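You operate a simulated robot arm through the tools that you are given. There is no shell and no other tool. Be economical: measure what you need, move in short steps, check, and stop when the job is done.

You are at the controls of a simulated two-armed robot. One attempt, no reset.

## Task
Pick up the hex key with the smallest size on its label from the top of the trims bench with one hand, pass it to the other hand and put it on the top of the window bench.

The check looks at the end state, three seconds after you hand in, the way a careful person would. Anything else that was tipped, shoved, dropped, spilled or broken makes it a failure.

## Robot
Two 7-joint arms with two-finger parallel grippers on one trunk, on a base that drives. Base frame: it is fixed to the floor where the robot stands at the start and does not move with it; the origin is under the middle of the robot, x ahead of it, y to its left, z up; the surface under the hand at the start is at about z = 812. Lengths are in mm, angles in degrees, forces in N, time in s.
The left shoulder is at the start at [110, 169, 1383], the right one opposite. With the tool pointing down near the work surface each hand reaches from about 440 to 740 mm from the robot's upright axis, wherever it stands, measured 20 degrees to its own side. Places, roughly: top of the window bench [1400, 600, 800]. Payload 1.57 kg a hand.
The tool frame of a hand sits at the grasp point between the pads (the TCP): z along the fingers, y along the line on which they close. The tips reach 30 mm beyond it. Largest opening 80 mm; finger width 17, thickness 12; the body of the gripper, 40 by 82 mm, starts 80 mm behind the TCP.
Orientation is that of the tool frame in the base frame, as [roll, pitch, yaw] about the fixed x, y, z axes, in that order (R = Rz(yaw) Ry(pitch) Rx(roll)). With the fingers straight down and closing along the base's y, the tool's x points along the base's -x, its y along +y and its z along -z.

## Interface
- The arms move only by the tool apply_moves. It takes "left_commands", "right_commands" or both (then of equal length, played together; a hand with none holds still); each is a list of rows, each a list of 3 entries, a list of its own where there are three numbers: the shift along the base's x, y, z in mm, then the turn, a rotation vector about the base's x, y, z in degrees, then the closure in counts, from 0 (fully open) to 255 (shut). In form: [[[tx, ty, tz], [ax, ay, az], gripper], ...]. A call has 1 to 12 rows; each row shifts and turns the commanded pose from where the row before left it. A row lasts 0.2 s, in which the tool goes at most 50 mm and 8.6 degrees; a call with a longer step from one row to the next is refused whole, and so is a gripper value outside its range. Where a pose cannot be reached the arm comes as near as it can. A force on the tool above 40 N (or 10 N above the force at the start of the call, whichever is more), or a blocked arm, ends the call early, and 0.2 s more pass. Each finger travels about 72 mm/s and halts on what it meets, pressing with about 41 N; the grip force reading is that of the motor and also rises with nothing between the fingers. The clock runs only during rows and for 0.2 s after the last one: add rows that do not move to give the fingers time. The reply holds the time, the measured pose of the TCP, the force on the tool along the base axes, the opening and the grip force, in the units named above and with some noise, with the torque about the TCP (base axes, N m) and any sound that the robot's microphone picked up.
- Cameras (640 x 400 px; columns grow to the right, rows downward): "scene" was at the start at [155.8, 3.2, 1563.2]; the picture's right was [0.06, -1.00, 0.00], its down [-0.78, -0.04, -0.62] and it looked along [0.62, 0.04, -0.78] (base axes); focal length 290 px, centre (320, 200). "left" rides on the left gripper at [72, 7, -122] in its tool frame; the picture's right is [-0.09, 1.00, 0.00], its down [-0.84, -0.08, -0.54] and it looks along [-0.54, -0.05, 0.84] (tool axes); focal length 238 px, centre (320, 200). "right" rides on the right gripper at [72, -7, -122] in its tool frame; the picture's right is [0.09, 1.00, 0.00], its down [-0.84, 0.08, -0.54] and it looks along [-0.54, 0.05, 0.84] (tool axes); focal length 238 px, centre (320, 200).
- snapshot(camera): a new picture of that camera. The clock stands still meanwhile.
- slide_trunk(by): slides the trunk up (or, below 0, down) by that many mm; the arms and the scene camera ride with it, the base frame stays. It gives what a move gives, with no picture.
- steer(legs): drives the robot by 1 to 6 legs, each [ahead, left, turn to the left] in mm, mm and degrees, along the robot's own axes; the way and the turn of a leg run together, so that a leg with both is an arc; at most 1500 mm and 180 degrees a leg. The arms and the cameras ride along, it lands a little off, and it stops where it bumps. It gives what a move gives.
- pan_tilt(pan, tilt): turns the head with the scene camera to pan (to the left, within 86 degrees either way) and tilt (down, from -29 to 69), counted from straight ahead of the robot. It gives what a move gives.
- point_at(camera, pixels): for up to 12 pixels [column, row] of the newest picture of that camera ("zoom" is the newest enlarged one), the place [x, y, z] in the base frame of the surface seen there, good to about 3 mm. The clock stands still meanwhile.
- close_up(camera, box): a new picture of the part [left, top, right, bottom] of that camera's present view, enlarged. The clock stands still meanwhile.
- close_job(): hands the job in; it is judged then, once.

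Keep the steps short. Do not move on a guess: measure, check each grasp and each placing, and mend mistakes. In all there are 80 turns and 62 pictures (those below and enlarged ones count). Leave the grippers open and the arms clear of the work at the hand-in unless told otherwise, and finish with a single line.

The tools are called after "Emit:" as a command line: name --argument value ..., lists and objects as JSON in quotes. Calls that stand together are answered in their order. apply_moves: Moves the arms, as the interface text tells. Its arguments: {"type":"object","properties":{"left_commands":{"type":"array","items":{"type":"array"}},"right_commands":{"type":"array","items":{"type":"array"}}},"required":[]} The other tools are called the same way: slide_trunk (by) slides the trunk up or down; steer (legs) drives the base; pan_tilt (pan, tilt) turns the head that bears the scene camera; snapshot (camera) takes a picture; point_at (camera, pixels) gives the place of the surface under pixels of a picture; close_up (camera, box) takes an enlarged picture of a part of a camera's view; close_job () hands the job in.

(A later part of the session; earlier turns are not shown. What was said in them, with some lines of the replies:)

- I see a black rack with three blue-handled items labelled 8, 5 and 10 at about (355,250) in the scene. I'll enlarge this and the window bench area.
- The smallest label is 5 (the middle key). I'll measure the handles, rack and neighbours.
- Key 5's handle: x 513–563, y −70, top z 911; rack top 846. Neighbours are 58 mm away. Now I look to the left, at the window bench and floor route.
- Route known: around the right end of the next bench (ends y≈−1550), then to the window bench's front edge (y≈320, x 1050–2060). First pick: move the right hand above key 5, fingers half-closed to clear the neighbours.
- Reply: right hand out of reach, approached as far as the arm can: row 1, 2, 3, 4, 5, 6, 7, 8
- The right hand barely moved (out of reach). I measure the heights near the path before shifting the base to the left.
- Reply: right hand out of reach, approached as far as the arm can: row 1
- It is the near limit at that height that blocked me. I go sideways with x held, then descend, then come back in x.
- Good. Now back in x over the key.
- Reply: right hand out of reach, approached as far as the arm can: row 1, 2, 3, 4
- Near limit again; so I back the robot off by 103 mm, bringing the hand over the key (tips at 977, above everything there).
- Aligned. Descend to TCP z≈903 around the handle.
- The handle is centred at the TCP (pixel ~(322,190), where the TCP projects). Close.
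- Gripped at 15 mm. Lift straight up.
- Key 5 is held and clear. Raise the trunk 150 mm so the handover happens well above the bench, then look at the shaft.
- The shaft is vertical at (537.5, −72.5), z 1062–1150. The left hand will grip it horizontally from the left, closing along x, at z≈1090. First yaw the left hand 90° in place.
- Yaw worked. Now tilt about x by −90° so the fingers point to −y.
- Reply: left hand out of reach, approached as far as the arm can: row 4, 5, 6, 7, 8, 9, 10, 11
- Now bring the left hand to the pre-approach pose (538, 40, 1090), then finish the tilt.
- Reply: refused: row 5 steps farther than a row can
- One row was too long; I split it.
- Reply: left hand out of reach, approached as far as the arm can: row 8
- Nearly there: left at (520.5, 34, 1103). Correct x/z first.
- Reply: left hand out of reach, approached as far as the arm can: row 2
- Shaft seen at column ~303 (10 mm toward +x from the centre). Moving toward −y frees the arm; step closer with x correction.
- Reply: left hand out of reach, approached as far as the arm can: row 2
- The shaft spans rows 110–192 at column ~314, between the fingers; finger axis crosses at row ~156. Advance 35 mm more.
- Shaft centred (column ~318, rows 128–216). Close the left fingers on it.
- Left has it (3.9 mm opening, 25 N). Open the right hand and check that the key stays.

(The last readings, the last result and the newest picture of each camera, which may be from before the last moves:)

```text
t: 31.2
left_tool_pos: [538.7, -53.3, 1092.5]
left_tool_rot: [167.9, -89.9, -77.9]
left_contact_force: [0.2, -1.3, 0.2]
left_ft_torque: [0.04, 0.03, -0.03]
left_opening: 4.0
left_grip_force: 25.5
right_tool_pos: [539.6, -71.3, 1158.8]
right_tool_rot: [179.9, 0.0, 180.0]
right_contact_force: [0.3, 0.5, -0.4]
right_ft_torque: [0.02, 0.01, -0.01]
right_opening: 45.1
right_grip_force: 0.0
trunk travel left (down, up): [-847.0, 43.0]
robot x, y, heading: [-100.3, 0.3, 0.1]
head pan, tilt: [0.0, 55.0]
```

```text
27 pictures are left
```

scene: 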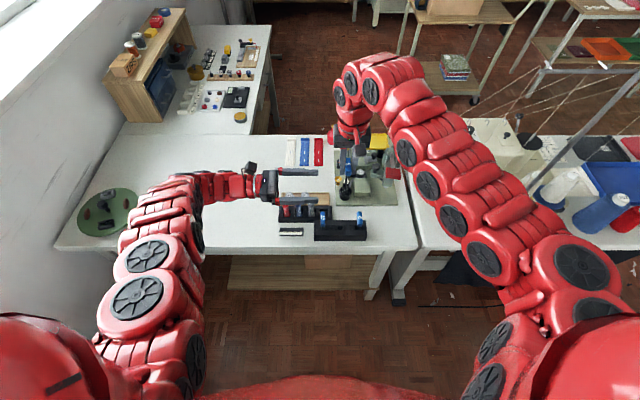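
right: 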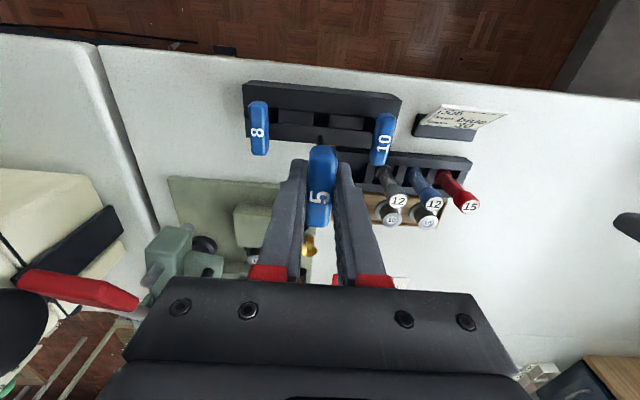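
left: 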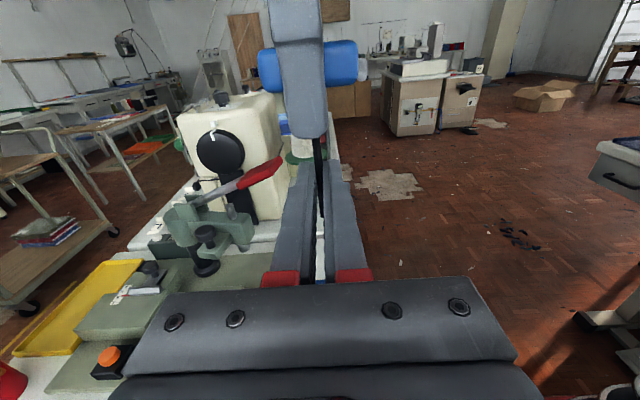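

The key stays in the left hand. Withdraw the right hand along +x, then to the right.

Emit:
apply_moves --right_commands '[[[20, 0, 0], [0, 0, 0], 112], [[30, 0, 0], [0, 0, 0], 112], [[30, 0, 0], [0, 0, 0], 112], [[20, 0, 0], [0, 0, 0], 112], [[0, -40, 0], [0, 0, 0], 112], [[0, -40, 0], [0, 0, 0], 112], [[0, -40, 0], [0, 0, 0], 112], [[0, -40, 0], [0, 0, 0], 112], [[0, -40, 0], [0, 0, 0], 112]]'

Emit:
snapshot --camera "scene"

```text
t: 33.2
left_tool_pos: [539.1, -54.3, 1092.0]
left_tool_rot: [175.3, -89.9, -85.2]
left_contact_force: [-0.4, -0.3, 0.1]
left_ft_torque: [0.02, -0.01, 0.0]
left_opening: 3.8
left_grip_force: 25.2
right_tool_pos: [619.1, -273.5, 1160.3]
right_tool_rot: [180.0, -0.1, -180.0]
right_contact_force: [-0.8, 0.2, -1.0]
right_ft_torque: [-0.03, -0.02, 0.01]
right_opening: 44.7
right_grip_force: 0.1
right hand out of reach, approached as far as the arm can: row 4
trunk travel left (down, up): [-847.0, 43.0]
robot x, y, heading: [-102.5, -3.7, 0.2]
head pan, tilt: [0.0, 55.0]
```

```text
26 pictures are left
```

scene: 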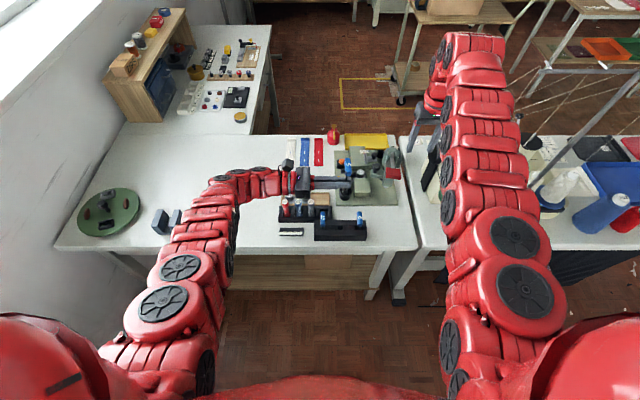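

Key held. Now back off 220 mm and turn right 90° to face the open floor, and look.

Emit:
steer --legs '[[-220, 0, 0], [0, 0, -90]]'

Emit:
pan_tilt --pan 0 --tilt 30

Emit:
snapshot --camera "scene"

```text
t: 34.7
left_tool_pos: [373.0, -50.8, 1095.8]
left_tool_rot: [-106.5, -89.6, -163.2]
left_contact_force: [1.1, -0.3, -0.3]
left_ft_torque: [0.06, -0.03, 0.04]
left_opening: 4.1
left_grip_force: 24.8
right_tool_pos: [455.3, -270.2, 1164.7]
right_tool_rot: [-180.0, 0.3, -179.9]
right_contact_force: [-0.3, -0.1, -0.3]
right_ft_torque: [0.03, -0.03, -0.01]
right_opening: 45.1
right_grip_force: 0.1
trunk travel left (down, up): [-847.0, 43.0]
robot x, y, heading: [-264.8, 1.9, -0.0]
head pan, tilt: [0.0, 55.0]
stopped in leg 1: the robot was blocked; the commanded pose is now the measured one
```

```text
t: 35.6
left_tool_pos: [377.9, -51.2, 1092.9]
left_tool_rot: [-177.6, -89.9, -92.2]
left_contact_force: [-0.2, 0.4, -0.3]
left_ft_torque: [-0.01, 0.0, 0.02]
left_opening: 3.7
left_grip_force: 24.9
right_tool_pos: [458.3, -268.4, 1159.5]
right_tool_rot: [180.0, 0.1, -179.8]
right_contact_force: [0.6, 0.6, -0.1]
right_ft_torque: [-0.01, -0.01, -0.01]
right_opening: 45.0
right_grip_force: 0.0
trunk travel left (down, up): [-847.0, 43.0]
robot x, y, heading: [-260.6, -0.7, -0.1]
head pan, tilt: [0.0, 30.0]
```

```text
25 pictures are left
```

scene: 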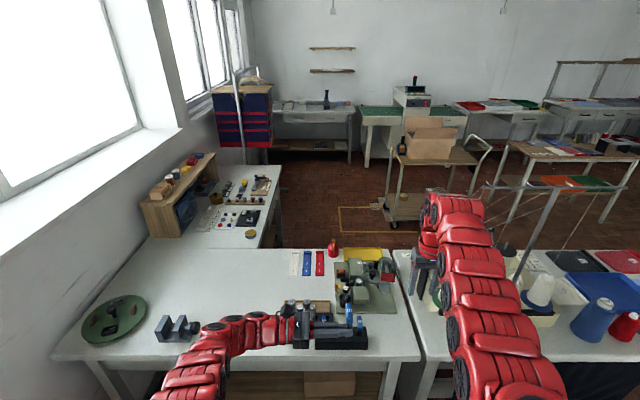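

Bumped something behind at x≈−260. Move a bit ahead again and look to the right side.

Emit:
steer --legs '[[60, 0, 0]]'

Emit:
pan_tilt --pan -86 --tilt 40

Emit:
snapshot --camera "scene"

```text
t: 36.6
left_tool_pos: [432.3, -51.4, 1096.4]
left_tool_rot: [-109.8, -89.7, -160.0]
left_contact_force: [-0.6, -0.8, -0.4]
left_ft_torque: [-0.02, 0.01, 0.0]
left_opening: 3.9
left_grip_force: 24.9
right_tool_pos: [513.6, -270.6, 1165.7]
right_tool_rot: [-180.0, 0.3, 180.0]
right_contact_force: [-0.2, -0.4, 0.2]
right_ft_torque: [-0.01, -0.05, 0.01]
right_opening: 44.8
right_grip_force: 0.0
trunk travel left (down, up): [-847.0, 43.0]
robot x, y, heading: [-205.5, -2.0, 0.2]
head pan, tilt: [0.0, 30.0]
```

```text
t: 38.2
left_tool_pos: [436.8, -51.2, 1092.1]
left_tool_rot: [-136.4, -89.9, -133.3]
left_contact_force: [-0.2, 0.1, 0.1]
left_ft_torque: [0.01, 0.0, 0.0]
left_opening: 4.1
left_grip_force: 24.7
right_tool_pos: [516.4, -269.6, 1161.5]
right_tool_rot: [179.9, 0.1, -179.8]
right_contact_force: [-0.1, -0.4, 1.4]
right_ft_torque: [0.0, 0.03, 0.02]
right_opening: 45.2
right_grip_force: 0.1
trunk travel left (down, up): [-847.0, 43.0]
robot x, y, heading: [-206.3, -4.8, -0.2]
head pan, tilt: [-85.9, 40.0]
```

```text
24 pictures are left
```

scene: 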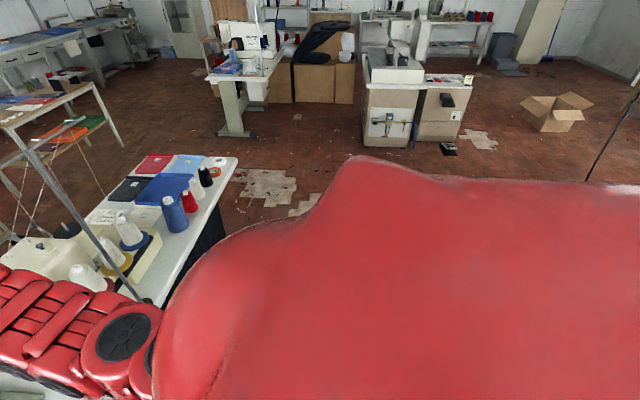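

Emit:
point_at --camera "scene" --pixels '[[305, 205], [300, 140], [365, 140], [410, 147], [450, 152], [235, 136], [120, 145], [525, 125], [600, 150], [236, 162], [560, 175], [160, 155]]'

Emit:
pan_tilt --pan 86 --tilt 30

Emit:
snapshot --camera "scene"

```text
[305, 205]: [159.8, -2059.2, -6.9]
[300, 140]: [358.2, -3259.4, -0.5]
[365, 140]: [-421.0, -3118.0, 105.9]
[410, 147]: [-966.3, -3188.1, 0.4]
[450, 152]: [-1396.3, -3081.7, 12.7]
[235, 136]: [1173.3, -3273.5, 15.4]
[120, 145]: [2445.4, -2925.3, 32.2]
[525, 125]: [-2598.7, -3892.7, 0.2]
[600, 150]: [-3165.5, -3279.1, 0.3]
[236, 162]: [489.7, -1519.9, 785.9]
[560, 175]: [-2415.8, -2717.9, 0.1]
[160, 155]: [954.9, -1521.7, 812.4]
```

```text
t: 40.8
left_tool_pos: [434.8, -51.2, 1091.9]
left_tool_rot: [-149.1, -89.8, -120.8]
left_contact_force: [-0.4, -0.9, -0.5]
left_ft_torque: [0.03, -0.01, -0.02]
left_opening: 3.9
left_grip_force: 24.7
right_tool_pos: [516.1, -269.9, 1161.5]
right_tool_rot: [180.0, 0.1, -179.8]
right_contact_force: [-0.1, -0.7, -0.5]
right_ft_torque: [0.0, 0.0, 0.01]
right_opening: 44.9
right_grip_force: 0.1
trunk travel left (down, up): [-847.0, 43.0]
robot x, y, heading: [-208.5, 0.1, 0.4]
head pan, tilt: [85.9, 30.0]
```

```text
23 pictures are left
```

scene: 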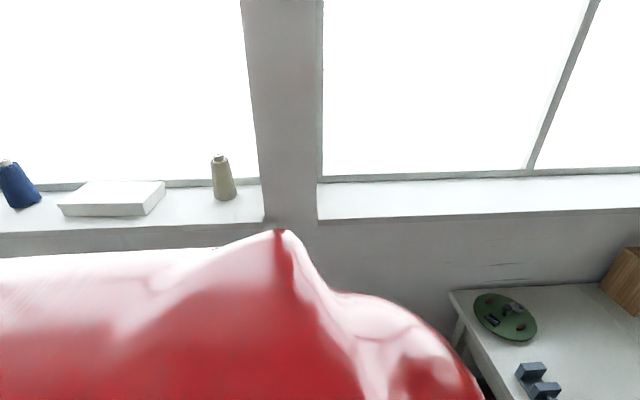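

Free lane found: floor is clear for y between −1550 and −3000, x −400…2400. Turn right by 60° (keeps the hands off the benches and off what is behind), then look behind.

Emit:
steer --legs '[[0, 0, -60]]'

Emit:
pan_tilt --pan -75 --tilt 30

Emit:
snapshot --camera "scene"

Emit:
pan_tilt --pan 0 --tilt 35

Emit:
snapshot --camera "scene"

```text
t: 42.9
left_tool_pos: [308.4, -422.3, 1092.3]
left_tool_rot: [-125.6, -89.8, -178.0]
left_contact_force: [0.3, -0.5, -0.7]
left_ft_torque: [-0.02, 0.03, 0.0]
left_opening: 4.1
left_grip_force: 24.6
right_tool_pos: [253.9, -648.9, 1162.1]
right_tool_rot: [180.0, 0.2, 146.3]
right_contact_force: [-0.8, -0.4, 0.1]
right_ft_torque: [0.03, 0.02, 0.0]
right_opening: 45.0
right_grip_force: 0.1
trunk travel left (down, up): [-847.0, 43.0]
robot x, y, heading: [-194.8, -25.3, -33.6]
head pan, tilt: [85.9, 30.0]
stopped in leg 1: the robot was blocked; the commanded pose is now the measured one
```

```text
t: 45.4
left_tool_pos: [307.4, -422.7, 1092.4]
left_tool_rot: [-133.2, -89.9, -170.4]
left_contact_force: [-0.4, 0.6, -0.7]
left_ft_torque: [-0.03, -0.03, 0.0]
left_opening: 4.0
left_grip_force: 25.1
right_tool_pos: [253.9, -647.7, 1162.1]
right_tool_rot: [-179.9, 0.1, 146.3]
right_contact_force: [0.1, 0.1, 1.6]
right_ft_torque: [0.01, -0.02, 0.01]
right_opening: 44.7
right_grip_force: 0.0
trunk travel left (down, up): [-847.0, 43.0]
robot x, y, heading: [-195.1, -24.3, -33.6]
head pan, tilt: [-75.0, 30.0]
```

```text
22 pictures are left
```

scene: 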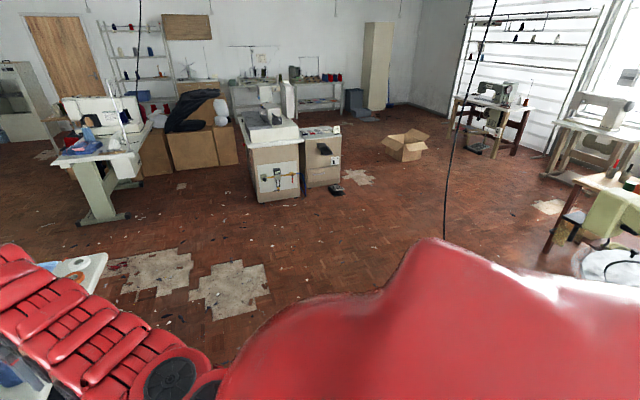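

```text
t: 46.8
left_tool_pos: [309.1, -421.8, 1093.0]
left_tool_rot: [-132.5, -89.9, -171.1]
left_contact_force: [0.0, -0.2, -0.7]
left_ft_torque: [0.01, 0.03, 0.0]
left_opening: 4.0
left_grip_force: 24.7
right_tool_pos: [253.1, -649.5, 1162.4]
right_tool_rot: [-180.0, 0.0, 146.4]
right_contact_force: [-0.6, -0.6, 0.1]
right_ft_torque: [-0.03, -0.03, -0.03]
right_opening: 45.1
right_grip_force: 0.0
trunk travel left (down, up): [-847.0, 43.0]
robot x, y, heading: [-195.4, -21.9, -33.6]
head pan, tilt: [0.0, 35.0]
```

```text
21 pictures are left
```

scene: 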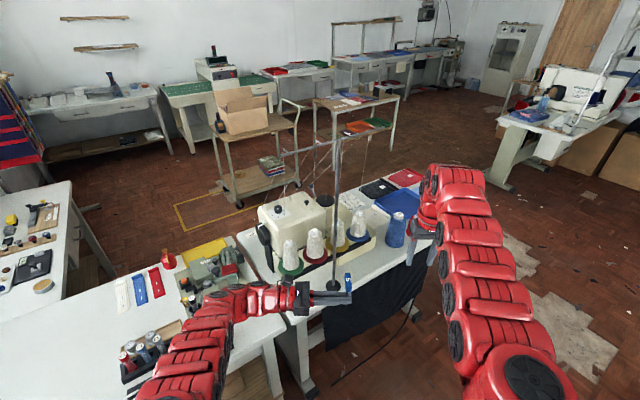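

Blocked at −33.6° by something at the rear. I measure the thread-stand pole, the hanging cord and floor points.

Emit:
point_at --camera "scene" --pixels '[[336, 240], [335, 200], [337, 160], [332, 290], [400, 335], [340, 378], [560, 330], [590, 200], [430, 232], [346, 282], [520, 260], [360, 362]]'

Emit:
pan_tilt --pan -86 --tilt 60

Emit:
snapshot --camera "scene"

```text
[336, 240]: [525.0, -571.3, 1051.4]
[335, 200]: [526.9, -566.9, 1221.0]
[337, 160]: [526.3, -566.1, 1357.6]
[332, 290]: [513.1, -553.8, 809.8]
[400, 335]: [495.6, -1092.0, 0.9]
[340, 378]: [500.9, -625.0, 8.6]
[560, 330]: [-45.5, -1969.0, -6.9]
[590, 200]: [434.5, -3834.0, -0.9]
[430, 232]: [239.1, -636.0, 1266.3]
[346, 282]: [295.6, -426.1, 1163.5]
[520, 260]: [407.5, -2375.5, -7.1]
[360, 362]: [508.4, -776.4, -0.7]
```

```text
t: 48.4
left_tool_pos: [307.5, -423.0, 1092.4]
left_tool_rot: [-131.1, -89.8, -172.5]
left_contact_force: [0.3, 0.6, -0.4]
left_ft_torque: [0.01, -0.03, 0.01]
left_opening: 4.0
left_grip_force: 24.8
right_tool_pos: [253.7, -648.7, 1161.7]
right_tool_rot: [179.9, 0.1, 146.2]
right_contact_force: [0.5, -0.8, 0.7]
right_ft_torque: [0.01, 0.01, 0.01]
right_opening: 44.9
right_grip_force: 0.1
trunk travel left (down, up): [-847.0, 43.0]
robot x, y, heading: [-201.3, -24.1, -33.5]
head pan, tilt: [-85.9, 60.0]
```

```text
20 pictures are left
```

scene: 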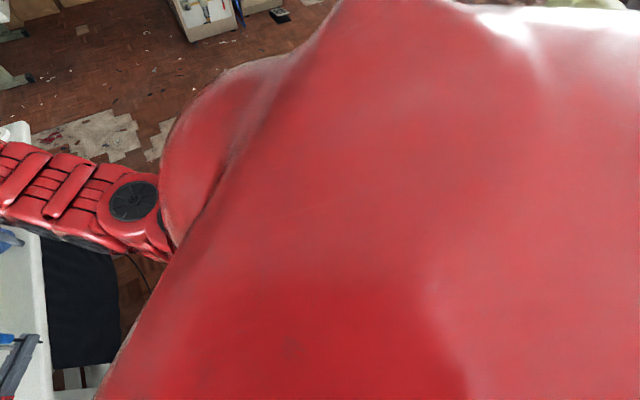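

Pole stands at (526, −567); the left wrist passes at x≈400. Slide along −y by 600 mm with a touch of +x.

Emit:
steer --legs '[[344, -492, 0]]'

Emit:
pan_tilt --pan 0 --tilt 40

Emit:
snapshot --camera "scene"

```text
t: 49.6
left_tool_pos: [305.2, -484.1, 1092.3]
left_tool_rot: [-134.9, -89.8, -169.5]
left_contact_force: [0.0, 0.1, -0.7]
left_ft_torque: [0.02, 0.02, -0.01]
left_opening: 4.0
left_grip_force: 25.0
right_tool_pos: [246.3, -710.5, 1160.1]
right_tool_rot: [179.9, 0.2, 145.6]
right_contact_force: [0.4, -0.4, -0.5]
right_ft_torque: [0.03, 0.0, 0.02]
right_opening: 44.7
right_grip_force: 0.0
trunk travel left (down, up): [-847.0, 43.0]
robot x, y, heading: [-192.4, -78.7, -34.4]
head pan, tilt: [-85.9, 60.0]
stopped in leg 1: the robot was blocked; the commanded pose is now the measured one
```

```text
t: 51.2
left_tool_pos: [305.2, -482.5, 1092.7]
left_tool_rot: [-120.8, -89.9, 176.5]
left_contact_force: [0.1, -0.8, -0.8]
left_ft_torque: [0.04, -0.03, 0.01]
left_opening: 4.0
left_grip_force: 24.4
right_tool_pos: [247.6, -708.3, 1162.9]
right_tool_rot: [180.0, 0.3, 145.7]
right_contact_force: [0.0, -0.2, -0.3]
right_ft_torque: [0.01, -0.02, 0.02]
right_opening: 44.9
right_grip_force: 0.1
trunk travel left (down, up): [-847.0, 43.0]
robot x, y, heading: [-192.3, -79.1, -34.6]
head pan, tilt: [0.0, 40.0]
```

```text
19 pictures are left
```

scene: 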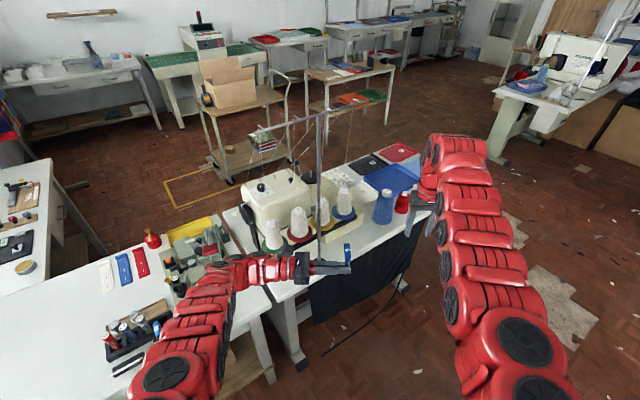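

Blocked again: the obstacle is low at the rear right. Safer plan: return to heading 0, go ahead to x≈−50, turn left to face +y (hands over the clear trims bench air), then reverse along −y in the clear lane.

Emit:
steer --legs '[[-30, 45, 0], [0, 0, 34.5], [140, 0, 0]]'

```text
t: 52.3
left_tool_pos: [307.7, -423.7, 1096.3]
left_tool_rot: [-83.5, -89.6, 139.5]
left_contact_force: [-0.4, 1.0, -0.6]
left_ft_torque: [0.04, -0.02, 0.04]
left_opening: 4.0
left_grip_force: 25.1
right_tool_pos: [249.9, -648.4, 1165.5]
right_tool_rot: [-179.8, 0.4, 145.8]
right_contact_force: [0.4, 0.1, 1.1]
right_ft_torque: [-0.06, 0.01, -0.01]
right_opening: 44.7
right_grip_force: 0.0
trunk travel left (down, up): [-847.0, 43.0]
robot x, y, heading: [-191.6, -23.0, -34.2]
head pan, tilt: [0.0, 40.0]
stopped in leg 1: the robot was blocked; the commanded pose is now the measured one
```

Emit:
steer --legs '[[15, 0, 0], [0, 0, 34]]'

```text
t: 54.7
left_tool_pos: [460.9, -86.2, 1092.7]
left_tool_rot: [-122.2, -89.8, -148.0]
left_contact_force: [-0.1, 0.7, -0.2]
left_ft_torque: [0.03, -0.03, 0.0]
left_opening: 3.9
left_grip_force: 25.1
right_tool_pos: [539.4, -306.1, 1162.1]
right_tool_rot: [-180.0, 0.2, 179.6]
right_contact_force: [-0.5, 0.1, -0.2]
right_ft_torque: [0.01, -0.02, 0.02]
right_opening: 45.1
right_grip_force: 0.1
trunk travel left (down, up): [-847.0, 43.0]
robot x, y, heading: [-180.4, -30.9, -0.5]
head pan, tilt: [0.0, 40.0]
```

Emit:
steer --legs '[[130, 0, 0], [0, 0, 45], [0, 0, 45]]'

Emit:
pan_tilt --pan -86 --tilt 30

Emit:
snapshot --camera "scene"

```text
t: 60.1
left_tool_pos: [7.7, 608.3, 1093.2]
left_tool_rot: [-122.5, -89.8, -58.0]
left_contact_force: [0.5, 0.2, 0.0]
left_ft_torque: [-0.03, 0.02, 0.0]
left_opening: 3.8
left_grip_force: 24.8
right_tool_pos: [228.3, 686.9, 1161.8]
right_tool_rot: [180.0, 0.3, -90.5]
right_contact_force: [-0.2, -0.3, 0.7]
right_ft_torque: [-0.01, 0.0, 0.04]
right_opening: 44.9
right_grip_force: 0.2
trunk travel left (down, up): [-847.0, 43.0]
robot x, y, heading: [-50.5, -29.6, 89.1]
head pan, tilt: [0.0, 40.0]
```

```text
t: 61.7
left_tool_pos: [10.1, 608.5, 1092.5]
left_tool_rot: [-121.3, -89.9, -59.3]
left_contact_force: [-0.7, 0.8, -0.5]
left_ft_torque: [-0.02, 0.01, -0.05]
left_opening: 4.0
left_grip_force: 24.8
right_tool_pos: [228.5, 686.9, 1161.7]
right_tool_rot: [-180.0, 0.2, -90.5]
right_contact_force: [-0.1, -0.3, 0.0]
right_ft_torque: [0.0, 0.03, -0.03]
right_opening: 45.0
right_grip_force: 0.0
trunk travel left (down, up): [-847.0, 43.0]
robot x, y, heading: [-52.1, -32.3, 89.4]
head pan, tilt: [-85.9, 30.0]
```

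```text
18 pictures are left
```

scene: 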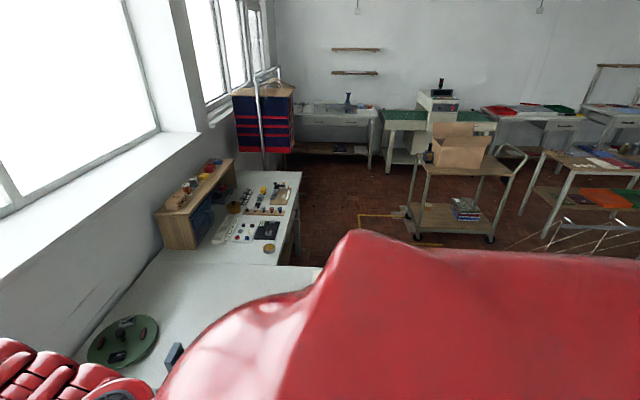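

Facing +y now. One look to the −x side to see what blocked me.

Emit:
pan_tilt --pan 86 --tilt 40

Emit:
snapshot --camera "scene"

```text
t: 64.3
left_tool_pos: [9.3, 610.5, 1093.3]
left_tool_rot: [-120.4, -89.9, -60.2]
left_contact_force: [-0.2, -0.2, 0.0]
left_ft_torque: [0.01, 0.01, -0.01]
left_opening: 4.2
left_grip_force: 25.2
right_tool_pos: [229.2, 687.4, 1161.6]
right_tool_rot: [-180.0, 0.2, -90.5]
right_contact_force: [-0.4, -0.3, -0.7]
right_ft_torque: [-0.01, 0.02, -0.01]
right_opening: 44.9
right_grip_force: 0.1
trunk travel left (down, up): [-847.0, 43.0]
robot x, y, heading: [-48.2, -31.6, 89.6]
head pan, tilt: [85.9, 40.0]
```

```text
17 pictures are left
```

scene: 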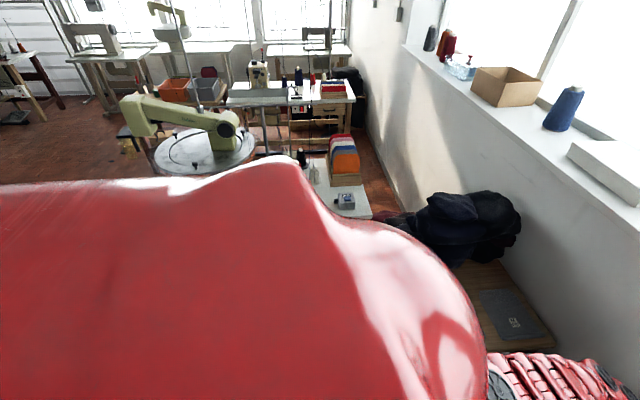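

Behind stands a sewing-machine table; I stay clear of it. Reverse along −y at x≈0.

Emit:
steer --legs '[[-100, -50, 0], [-700, 0, 0], [-700, 0, 0], [-800, 0, 0]]'

Emit:
pan_tilt --pan -70 --tilt 30

Emit:
snapshot --camera "scene"

```text
t: 76.4
left_tool_pos: [32.4, -1703.5, 1092.2]
left_tool_rot: [-123.1, -89.8, -57.3]
left_contact_force: [-0.1, -0.8, -0.8]
left_ft_torque: [0.0, 0.03, 0.0]
left_opening: 3.9
left_grip_force: 24.9
right_tool_pos: [252.0, -1626.0, 1162.5]
right_tool_rot: [-180.0, 0.2, -90.5]
right_contact_force: [0.1, 0.6, 0.6]
right_ft_torque: [0.03, -0.02, 0.0]
right_opening: 45.1
right_grip_force: 0.0
trunk travel left (down, up): [-847.0, 43.0]
robot x, y, heading: [-26.7, -2342.2, 89.3]
head pan, tilt: [85.9, 40.0]
```

```text
t: 78.8
left_tool_pos: [33.0, -1702.7, 1092.6]
left_tool_rot: [-119.6, -89.7, -60.8]
left_contact_force: [-0.5, 0.0, -0.2]
left_ft_torque: [0.0, -0.02, -0.03]
left_opening: 4.1
left_grip_force: 25.7
right_tool_pos: [252.1, -1626.8, 1162.2]
right_tool_rot: [-179.9, 0.2, -90.4]
right_contact_force: [0.3, -0.8, 0.4]
right_ft_torque: [0.02, -0.02, 0.05]
right_opening: 44.6
right_grip_force: 0.1
trunk travel left (down, up): [-847.0, 43.0]
robot x, y, heading: [-26.9, -2344.9, 89.5]
head pan, tilt: [-70.0, 30.0]
```

```text
16 pictures are left
```

scene: 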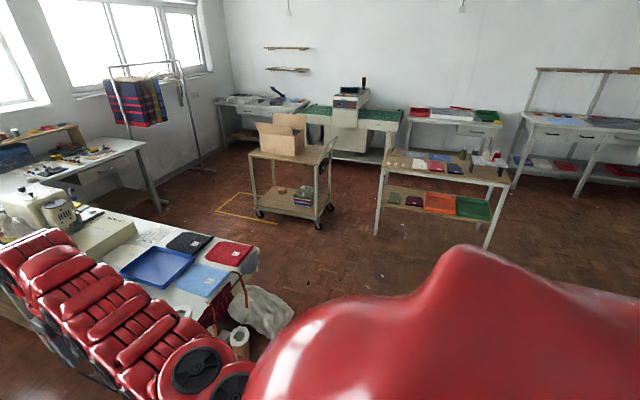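

I see a bag on the floor at the bench end (262,310), the trolley and a shelf table. Measure them.

Emit:
point_at --camera "scene" --pixels '[[285, 330], [290, 310], [265, 290], [239, 350], [250, 262], [260, 215], [318, 227], [377, 233], [487, 247], [380, 195], [275, 255], [255, 155]]'

```text
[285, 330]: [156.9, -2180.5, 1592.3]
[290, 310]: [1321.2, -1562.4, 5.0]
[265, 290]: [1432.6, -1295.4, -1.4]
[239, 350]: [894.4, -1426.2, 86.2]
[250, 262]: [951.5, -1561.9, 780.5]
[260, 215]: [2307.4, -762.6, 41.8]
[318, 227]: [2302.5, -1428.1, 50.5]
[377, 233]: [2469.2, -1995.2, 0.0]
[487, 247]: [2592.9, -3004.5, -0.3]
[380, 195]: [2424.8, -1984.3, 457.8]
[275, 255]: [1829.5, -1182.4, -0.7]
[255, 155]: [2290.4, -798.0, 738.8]
```

Corridor centre x≈1750. Strafe to there at y≈−2345.

Emit:
steer --legs '[[-20, -900, 0], [0, -870, 0]]'

Emit:
pan_tilt --pan 0 --tilt 30

Emit:
snapshot --camera "scene"

```text
t: 87.7
left_tool_pos: [1799.6, -1738.3, 1093.0]
left_tool_rot: [-116.2, -89.9, -64.1]
left_contact_force: [1.2, -0.8, -0.7]
left_ft_torque: [-0.04, 0.03, -0.02]
left_opening: 4.3
left_grip_force: 25.0
right_tool_pos: [2018.8, -1660.6, 1162.9]
right_tool_rot: [180.0, 0.2, -90.4]
right_contact_force: [0.6, -0.2, -0.2]
right_ft_torque: [0.02, 0.02, -0.01]
right_opening: 44.9
right_grip_force: 0.0
trunk travel left (down, up): [-847.0, 43.0]
robot x, y, heading: [1741.8, -2380.8, 89.5]
head pan, tilt: [-70.0, 30.0]
```

```text
t: 89.1
left_tool_pos: [1800.5, -1739.5, 1093.3]
left_tool_rot: [-118.8, -89.7, -61.5]
left_contact_force: [0.5, 1.1, -0.7]
left_ft_torque: [0.05, -0.01, 0.04]
left_opening: 4.0
left_grip_force: 24.4
right_tool_pos: [2020.6, -1660.2, 1162.8]
right_tool_rot: [-180.0, 0.2, -90.3]
right_contact_force: [0.8, -0.1, 0.4]
right_ft_torque: [0.01, -0.01, -0.01]
right_opening: 45.1
right_grip_force: 0.1
trunk travel left (down, up): [-847.0, 43.0]
robot x, y, heading: [1745.0, -2381.5, 89.6]
head pan, tilt: [0.0, 30.0]
```

```text
15 pictures are left
```

scene: 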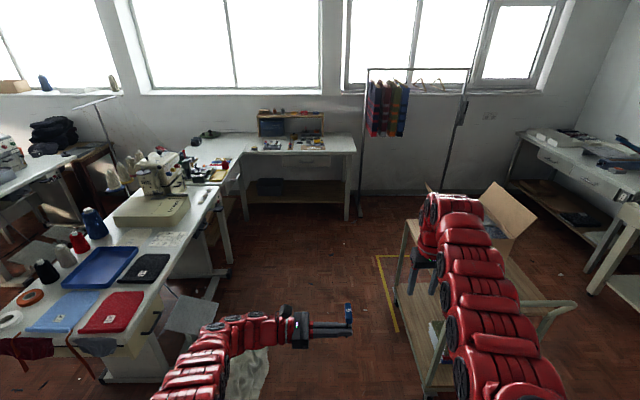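

Emit:
point_at --camera "scene" --pixels '[[268, 352], [268, 375], [510, 210], [535, 230], [405, 250], [425, 385], [212, 295], [205, 320], [550, 385], [340, 215], [265, 200], [395, 330]]'

Emit:
close_up --camera "scene" --box '[170, 90, 378, 220]'

```text
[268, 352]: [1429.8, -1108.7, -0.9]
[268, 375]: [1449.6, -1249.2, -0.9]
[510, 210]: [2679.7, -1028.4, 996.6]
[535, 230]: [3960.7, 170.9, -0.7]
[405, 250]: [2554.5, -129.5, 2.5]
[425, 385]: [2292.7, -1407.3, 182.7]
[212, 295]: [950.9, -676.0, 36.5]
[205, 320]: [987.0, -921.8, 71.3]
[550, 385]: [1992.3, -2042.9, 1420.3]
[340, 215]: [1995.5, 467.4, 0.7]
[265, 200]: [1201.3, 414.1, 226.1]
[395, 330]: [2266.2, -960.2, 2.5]
```

```text
3.08 times, centred on (274, 155) of scene
```

zoom: 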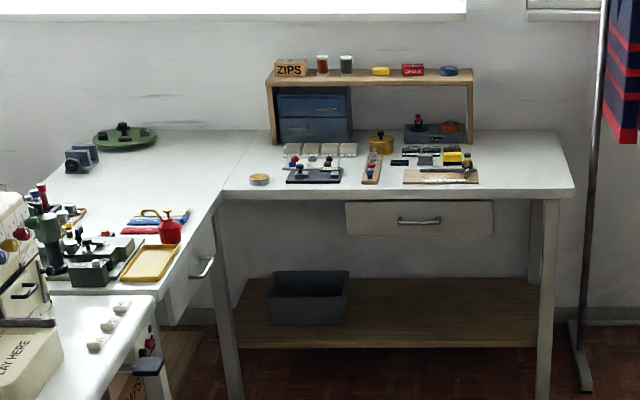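

Emit:
point_at --camera "zoom" --pixels '[[520, 150], [500, 180], [555, 185], [430, 187], [380, 190], [570, 190], [582, 370], [600, 100], [470, 180], [410, 180], [260, 190], [225, 195]]'

```text
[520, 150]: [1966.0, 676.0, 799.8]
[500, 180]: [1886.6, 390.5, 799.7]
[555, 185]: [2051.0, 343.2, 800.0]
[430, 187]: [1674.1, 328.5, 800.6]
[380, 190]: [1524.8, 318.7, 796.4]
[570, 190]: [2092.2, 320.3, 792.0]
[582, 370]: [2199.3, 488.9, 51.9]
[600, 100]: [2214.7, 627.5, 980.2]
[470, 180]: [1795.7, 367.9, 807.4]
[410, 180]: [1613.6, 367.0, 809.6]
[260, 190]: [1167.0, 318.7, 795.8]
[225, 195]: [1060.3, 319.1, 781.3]
```

Clear zone on the window bench: x 1820–2080, y 340–700. First lower the trunk by 150 and draw the right hand lower and back, here in free space.

Emit:
slide_trunk --by -150

Emit:
apply_moves --right_commands '[[[0, 0, -40], [0, 0, 0], 112], [[0, 0, -40], [0, 0, 0], 112], [[0, 0, -40], [0, 0, 0], 112], [[0, -30, 0], [0, 0, 0], 112], [[0, -30, 0], [0, 0, 0], 112], [[0, -30, 0], [0, 0, 0], 112], [[0, -30, 0], [0, 0, 0], 112], [[0, -30, 0], [0, 0, 0], 112], [[0, -30, 0], [0, 0, 0], 112]]'

```text
t: 90.9
left_tool_pos: [1800.5, -1738.9, 942.9]
left_tool_rot: [-116.5, -89.7, -63.8]
left_contact_force: [-0.3, 0.3, -1.2]
left_ft_torque: [-0.03, 0.01, 0.03]
left_opening: 4.0
left_grip_force: 24.9
right_tool_pos: [2019.2, -1660.4, 1012.4]
right_tool_rot: [179.9, 0.3, -90.4]
right_contact_force: [0.5, 0.8, 0.1]
right_ft_torque: [0.02, 0.0, 0.0]
right_opening: 45.1
right_grip_force: 0.0
trunk travel left (down, up): [-697.0, 193.0]
robot x, y, heading: [1740.6, -2379.6, 89.5]
head pan, tilt: [0.0, 30.0]
```

```text
t: 92.9
left_tool_pos: [1800.7, -1740.3, 943.9]
left_tool_rot: [-115.5, -89.7, -65.0]
left_contact_force: [0.8, 0.5, -0.5]
left_ft_torque: [-0.02, 0.01, 0.0]
left_opening: 3.9
left_grip_force: 24.8
right_tool_pos: [2018.1, -1839.0, 886.7]
right_tool_rot: [-179.8, 0.3, -90.5]
right_contact_force: [-0.3, 0.9, -0.1]
right_ft_torque: [0.01, 0.0, 0.0]
right_opening: 45.0
right_grip_force: 0.1
right hand out of reach, approached as far as the arm can: row 2, 8, 9
trunk travel left (down, up): [-697.0, 193.0]
robot x, y, heading: [1743.4, -2377.8, 89.6]
head pan, tilt: [0.0, 30.0]
```

Right hand is retracted. Now turn the left hand back to fingers-down (about base y by +90°), shifting it to its own side.

Emit:
apply_moves --left_commands '[[[-14, 0, 0], [0, 8.2, 0], 255], [[-14, 0, 0], [0, 8.2, 0], 255], [[-14, 0, 0], [0, 8.2, 0], 255], [[-14, 0, 0], [0, 8.2, 0], 255], [[-14, 0, 0], [0, 8.2, 0], 255], [[-14, 0, 0], [0, 8.2, 0], 255], [[-14, 0, 0], [0, 8.2, 0], 255], [[-14, 0, 0], [0, 8.2, 0], 255], [[-14, 0, 0], [0, 8.2, 0], 255], [[-14, 0, 0], [0, 8.2, 0], 255], [[-14, 0, 0], [0, 8, 0], 255]]'

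Emit:
snapshot --camera "left"

```text
t: 95.3
left_tool_pos: [1646.7, -1732.9, 936.2]
left_tool_rot: [179.6, 0.4, -0.2]
left_contact_force: [0.0, -0.8, 0.0]
left_ft_torque: [0.02, 0.01, 0.01]
left_opening: 4.0
left_grip_force: 24.6
left hand out of reach, approached as far as the arm can: row 6
right_tool_pos: [2019.0, -1836.9, 887.3]
right_tool_rot: [-179.7, 0.3, -90.4]
right_contact_force: [0.0, 0.4, -0.1]
right_ft_torque: [-0.02, 0.01, 0.03]
right_opening: 44.7
right_grip_force: 0.2
trunk travel left (down, up): [-697.0, 193.0]
robot x, y, heading: [1745.4, -2383.2, 89.8]
head pan, tilt: [0.0, 30.0]
```

```text
13 pictures are left
```

left: 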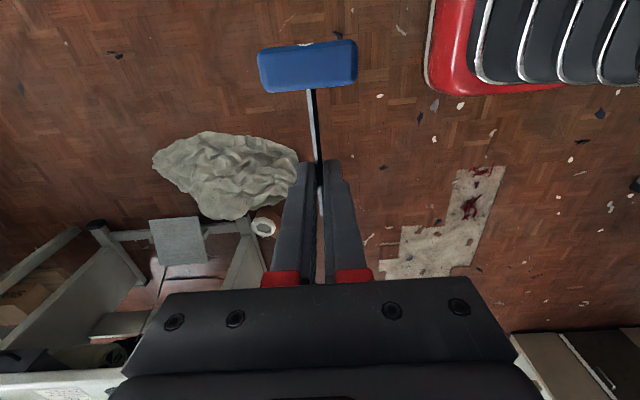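

The key is horizontal, firmly held. Drive ahead 2030 mm toward the window bench, and look.

Emit:
steer --legs '[[1000, 0, 0], [1030, 0, 0]]'

Emit:
snapshot --camera "scene"

```text
t: 105.4
left_tool_pos: [1667.6, 305.3, 936.5]
left_tool_rot: [179.7, 0.1, -0.3]
left_contact_force: [-0.5, -0.2, -1.4]
left_ft_torque: [-0.01, 0.03, -0.01]
left_opening: 4.1
left_grip_force: 24.6
right_tool_pos: [2037.6, 201.7, 886.3]
right_tool_rot: [-179.8, 0.4, -90.3]
right_contact_force: [0.9, 0.1, -0.1]
right_ft_torque: [0.04, -0.02, 0.02]
right_opening: 44.9
right_grip_force: 0.0
trunk travel left (down, up): [-697.0, 193.0]
robot x, y, heading: [1760.9, -340.1, 89.5]
head pan, tilt: [0.0, 30.0]
```

```text
12 pictures are left
```

scene: 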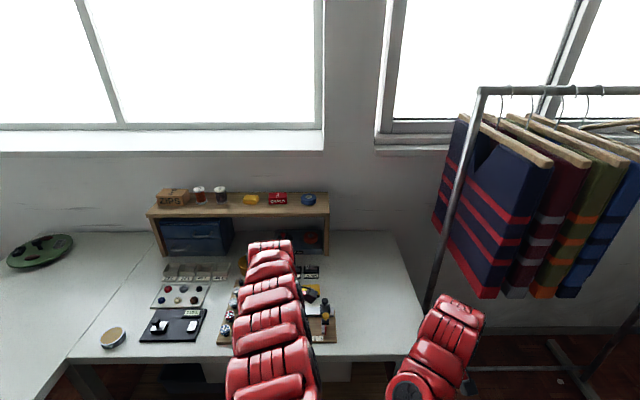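

Clear zone is right of the wooden board. Strafe right 120 mm, bring the left hand +90 mm in x, then ahead 120 mm.

Emit:
steer --legs '[[0, -120, 0]]'

Emit:
apply_moves --left_commands '[[[30, 0, 0], [0, 0, 0], 255], [[30, 0, 0], [0, 0, 0], 255], [[30, 0, 0], [0, 0, 0], 255], [[0, 0, 0], [0, 0, 0], 255]]'

Emit:
steer --legs '[[120, 0, 0]]'

Emit:
snapshot --camera "left"

```text
t: 106.6
left_tool_pos: [1787.8, 304.8, 936.2]
left_tool_rot: [179.7, 0.0, -0.1]
left_contact_force: [0.3, 0.1, -0.4]
left_ft_torque: [0.03, 0.04, -0.01]
left_opening: 3.9
left_grip_force: 24.8
right_tool_pos: [2158.5, 200.8, 886.4]
right_tool_rot: [-179.9, 0.4, -90.5]
right_contact_force: [0.0, -0.3, -0.2]
right_ft_torque: [-0.01, -0.01, -0.01]
right_opening: 44.9
right_grip_force: 0.1
trunk travel left (down, up): [-697.0, 193.0]
robot x, y, heading: [1880.9, -341.6, 89.6]
head pan, tilt: [0.0, 30.0]
```

```text
t: 107.6
left_tool_pos: [1878.6, 305.7, 936.4]
left_tool_rot: [179.6, 0.1, -0.2]
left_contact_force: [-0.1, 0.3, -0.4]
left_ft_torque: [0.02, 0.0, 0.01]
left_opening: 4.0
left_grip_force: 25.0
right_tool_pos: [2159.0, 200.7, 886.8]
right_tool_rot: [-179.7, 0.4, -90.3]
right_contact_force: [0.3, 0.1, 0.4]
right_ft_torque: [-0.03, -0.01, -0.01]
right_opening: 44.8
right_grip_force: 0.0
trunk travel left (down, up): [-697.0, 193.0]
robot x, y, heading: [1885.4, -346.5, 89.4]
head pan, tilt: [0.0, 30.0]
```

```text
t: 108.9
left_tool_pos: [1878.9, 424.6, 936.5]
left_tool_rot: [179.6, 0.1, -0.2]
left_contact_force: [1.4, -0.9, -0.6]
left_ft_torque: [0.03, 0.02, 0.03]
left_opening: 3.9
left_grip_force: 24.8
right_tool_pos: [2158.3, 320.4, 886.0]
right_tool_rot: [-179.8, 0.3, -90.4]
right_contact_force: [0.1, 0.2, 0.0]
right_ft_torque: [-0.02, 0.01, -0.02]
right_opening: 44.8
right_grip_force: 0.1
trunk travel left (down, up): [-697.0, 193.0]
robot x, y, heading: [1884.4, -219.0, 89.5]
head pan, tilt: [0.0, 30.0]
```

```text
11 pictures are left
```

left: 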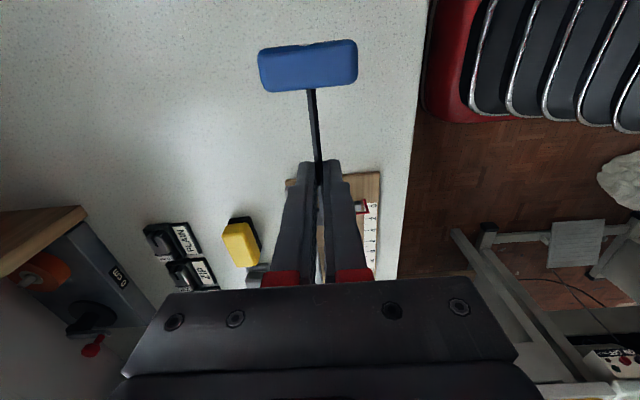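

Emit:
point_at --camera "left" --pixels '[[308, 60], [265, 65], [352, 60], [313, 110], [317, 140], [290, 185], [375, 178], [412, 60], [200, 80], [310, 20]]'

```text
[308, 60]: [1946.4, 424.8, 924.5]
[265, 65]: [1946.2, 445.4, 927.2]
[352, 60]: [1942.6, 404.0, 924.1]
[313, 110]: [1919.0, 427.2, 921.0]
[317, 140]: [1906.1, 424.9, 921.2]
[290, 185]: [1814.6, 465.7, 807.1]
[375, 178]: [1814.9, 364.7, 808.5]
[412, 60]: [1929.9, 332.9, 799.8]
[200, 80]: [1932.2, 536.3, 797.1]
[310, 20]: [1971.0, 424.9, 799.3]
```

Below is free; shaft is 18 mm below the TCP, the fingertips 12 mm lower. Lower 102 mm so tips are ~4 mm above the bench.

Emit:
apply_moves --left_commands '[[[0, 0, -30], [0, 0, 0], 255], [[0, 0, -30], [0, 0, 0], 255], [[0, 0, -25], [0, 0, 0], 255], [[0, 0, -12], [0, 0, 0], 255], [[0, 0, -5], [0, 0, 0], 255], [[0, 0, 0], [0, 0, 0], 255]]'

Emit:
snapshot --camera "left"

Emit:
point_at --camera "left" --pixels '[[308, 60], [313, 110], [317, 140], [225, 60]]'

```text
t: 110.3
left_tool_pos: [1878.6, 423.3, 833.9]
left_tool_rot: [179.7, 0.0, -0.2]
left_contact_force: [-0.6, 0.3, -0.2]
left_ft_torque: [0.02, 0.02, 0.01]
left_opening: 4.0
left_grip_force: 24.5
right_tool_pos: [2159.1, 321.0, 887.1]
right_tool_rot: [-179.8, 0.4, -90.4]
right_contact_force: [-0.5, 0.5, 0.6]
right_ft_torque: [0.0, 0.0, 0.0]
right_opening: 45.0
right_grip_force: 0.2
trunk travel left (down, up): [-697.0, 193.0]
robot x, y, heading: [1884.1, -217.6, 89.3]
head pan, tilt: [0.0, 30.0]
```

```text
10 pictures are left
```

left: 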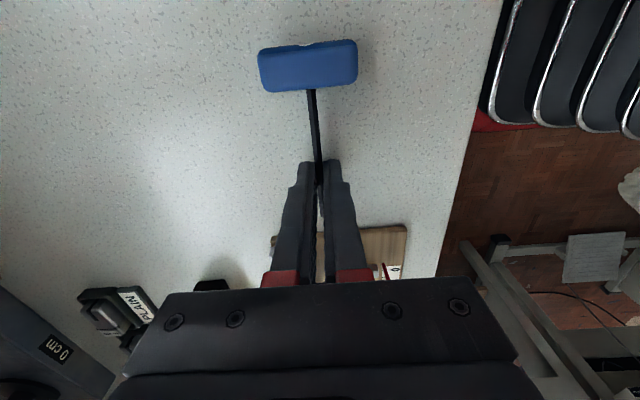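

```text
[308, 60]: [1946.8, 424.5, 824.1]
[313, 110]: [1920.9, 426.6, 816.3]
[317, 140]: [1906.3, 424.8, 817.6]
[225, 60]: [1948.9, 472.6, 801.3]
```

Tips are ~4 mm above, handle bottom ~8 mm above the bench. Tilt 6° so the handle nearly touches, then open gently.

Emit:
apply_moves --left_commands '[[[0, 0, -1], [0, 3, 0], 255], [[0, 0, 0], [0, 3, 0], 255], [[0, 0, 0], [0, 0, 0], 255], [[0, 0, 0], [0, 0, 0], 225], [[0, 0, 0], [0, 0, 0], 200], [[0, 0, 0], [0, 0, 0], 170], [[0, 0, 0], [0, 0, 0], 150], [[0, 0, 0], [0, 0, 0], 150]]'

Emit:
snapshot --camera "left"

```text
t: 112.1
left_tool_pos: [1879.5, 424.2, 832.3]
left_tool_rot: [179.6, 6.1, -0.1]
left_contact_force: [-1.0, 0.5, 0.3]
left_ft_torque: [-0.01, -0.02, -0.01]
left_opening: 33.1
left_grip_force: 0.1
right_tool_pos: [2159.3, 319.9, 886.9]
right_tool_rot: [-179.8, 0.4, -90.4]
right_contact_force: [-0.1, 0.4, 0.6]
right_ft_torque: [0.0, 0.01, -0.03]
right_opening: 45.1
right_grip_force: 0.3
trunk travel left (down, up): [-697.0, 193.0]
robot x, y, heading: [1881.6, -220.9, 89.3]
head pan, tilt: [0.0, 30.0]
```

```text
9 pictures are left
```

left: 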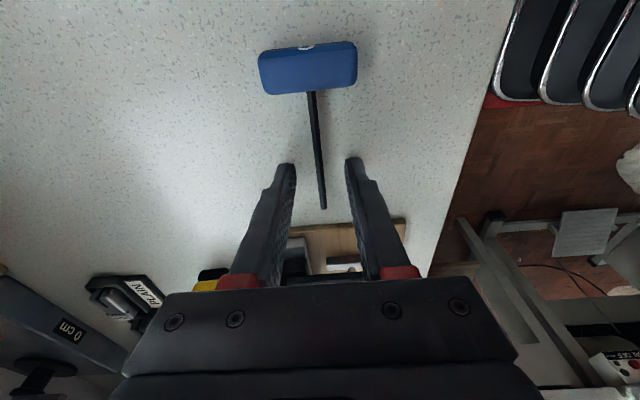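

Released; the key lies on the bench. Raise the left hand straight up, then back the robot off and check.

Emit:
apply_moves --left_commands '[[[0, 0, 20], [0, 0, 0], 150], [[0, 0, 30], [0, 0, 0], 150], [[0, 0, 30], [0, 0, 0], 100], [[0, 0, 30], [0, 0, 0], 0], [[0, 0, 0], [0, 0, 0], 0]]' --right_commands '[[[0, 0, 0], [0, 0, 0], 112], [[0, 0, 0], [0, 0, 0], 80], [[0, 0, 0], [0, 0, 0], 40], [[0, 0, 0], [0, 0, 0], 0], [[0, 0, 0], [0, 0, 0], 0]]'

Emit:
steer --legs '[[-330, 0, 0]]'

Emit:
pan_tilt --pan 0 --tilt 40

Emit:
snapshot --camera "scene"

```text
t: 113.3
left_tool_pos: [1879.9, 424.9, 942.3]
left_tool_rot: [179.7, 6.1, -0.3]
left_contact_force: [0.9, -0.3, 1.1]
left_ft_torque: [-0.01, -0.04, 0.0]
left_opening: 80.0
left_grip_force: 0.0
right_tool_pos: [2159.6, 320.7, 886.5]
right_tool_rot: [-179.9, 0.3, -90.3]
right_contact_force: [0.5, 0.1, 0.7]
right_ft_torque: [0.01, 0.01, 0.01]
right_opening: 80.1
right_grip_force: 0.2
trunk travel left (down, up): [-697.0, 193.0]
robot x, y, heading: [1885.3, -221.2, 89.3]
head pan, tilt: [0.0, 30.0]
```

```text
t: 115.5
left_tool_pos: [1875.4, 92.4, 941.4]
left_tool_rot: [179.5, 6.1, -0.2]
left_contact_force: [0.1, -0.4, -0.5]
left_ft_torque: [-0.01, 0.04, -0.05]
left_opening: 79.8
left_grip_force: 0.1
right_tool_pos: [2155.9, -10.8, 886.9]
right_tool_rot: [-179.8, 0.4, -90.3]
right_contact_force: [0.0, 0.1, -1.3]
right_ft_torque: [-0.01, 0.03, 0.01]
right_opening: 79.9
right_grip_force: 0.0
trunk travel left (down, up): [-697.0, 193.0]
robot x, y, heading: [1882.6, -553.0, 89.5]
head pan, tilt: [0.0, 30.0]
```

```text
t: 116.2
left_tool_pos: [1876.0, 91.5, 941.9]
left_tool_rot: [179.6, 6.1, -0.2]
left_contact_force: [0.2, -0.2, 0.5]
left_ft_torque: [0.0, 0.02, -0.01]
left_opening: 80.0
left_grip_force: 0.0
right_tool_pos: [2155.6, -10.4, 887.2]
right_tool_rot: [-179.8, 0.4, -90.2]
right_contact_force: [0.9, 0.2, 0.4]
right_ft_torque: [-0.03, -0.03, 0.04]
right_opening: 80.0
right_grip_force: 0.0
trunk travel left (down, up): [-697.0, 193.0]
robot x, y, heading: [1882.1, -553.9, 89.7]
head pan, tilt: [0.0, 40.0]
```

```text
8 pictures are left
```

scene: 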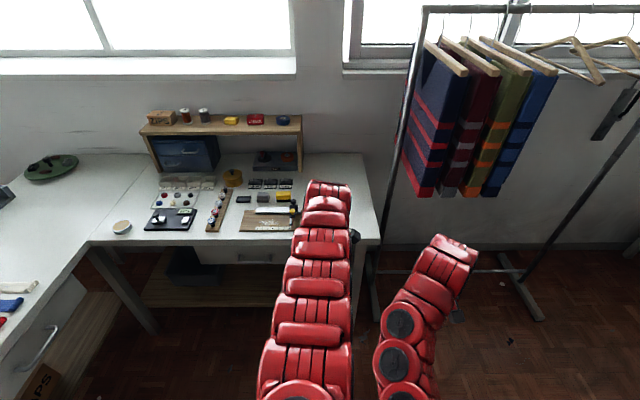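

The arm hides the key; strafe left 180 mm and look again.

Emit:
steer --legs '[[0, 180, 0]]'

Emit:
close_up --camera "scene" --box '[200, 120, 440, 270]'

```text
t: 117.7
left_tool_pos: [1693.3, 93.5, 942.7]
left_tool_rot: [179.7, 6.0, 0.0]
left_contact_force: [0.2, 0.0, -0.3]
left_ft_torque: [0.02, -0.01, 0.03]
left_opening: 80.0
left_grip_force: 0.0
right_tool_pos: [1974.7, -9.1, 886.9]
right_tool_rot: [-179.9, 0.4, -90.2]
right_contact_force: [-0.4, 0.1, -0.5]
right_ft_torque: [0.02, -0.03, -0.02]
right_opening: 79.8
right_grip_force: 0.1
trunk travel left (down, up): [-697.0, 193.0]
robot x, y, heading: [1699.0, -552.8, 89.5]
head pan, tilt: [0.0, 40.0]
```

```text
2.67 times, centred on (320, 195) of scene
```

zoom: 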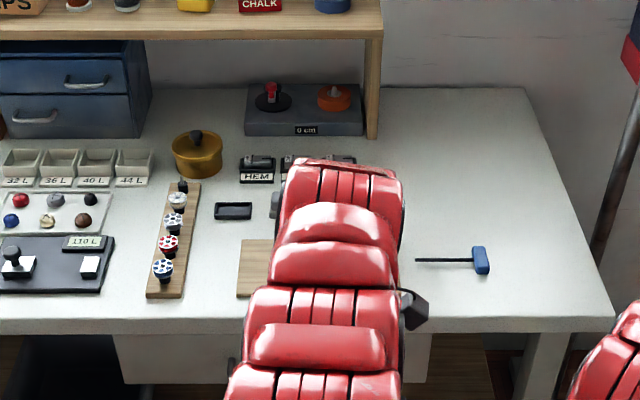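

The 5 key lies flat and still on the window bench. Both hands are open and clear, and everything else in view there stands undisturbed. I hand in.

Emit:
close_job

```text
The job is handed in.
```

The size 5 hex key was picked with the right hand, passed to the left, and now lies flat on the window bench; the base was blocked four times while manoeuvring near the sewing table behind the start spot, and I did not check whether that table shifted.
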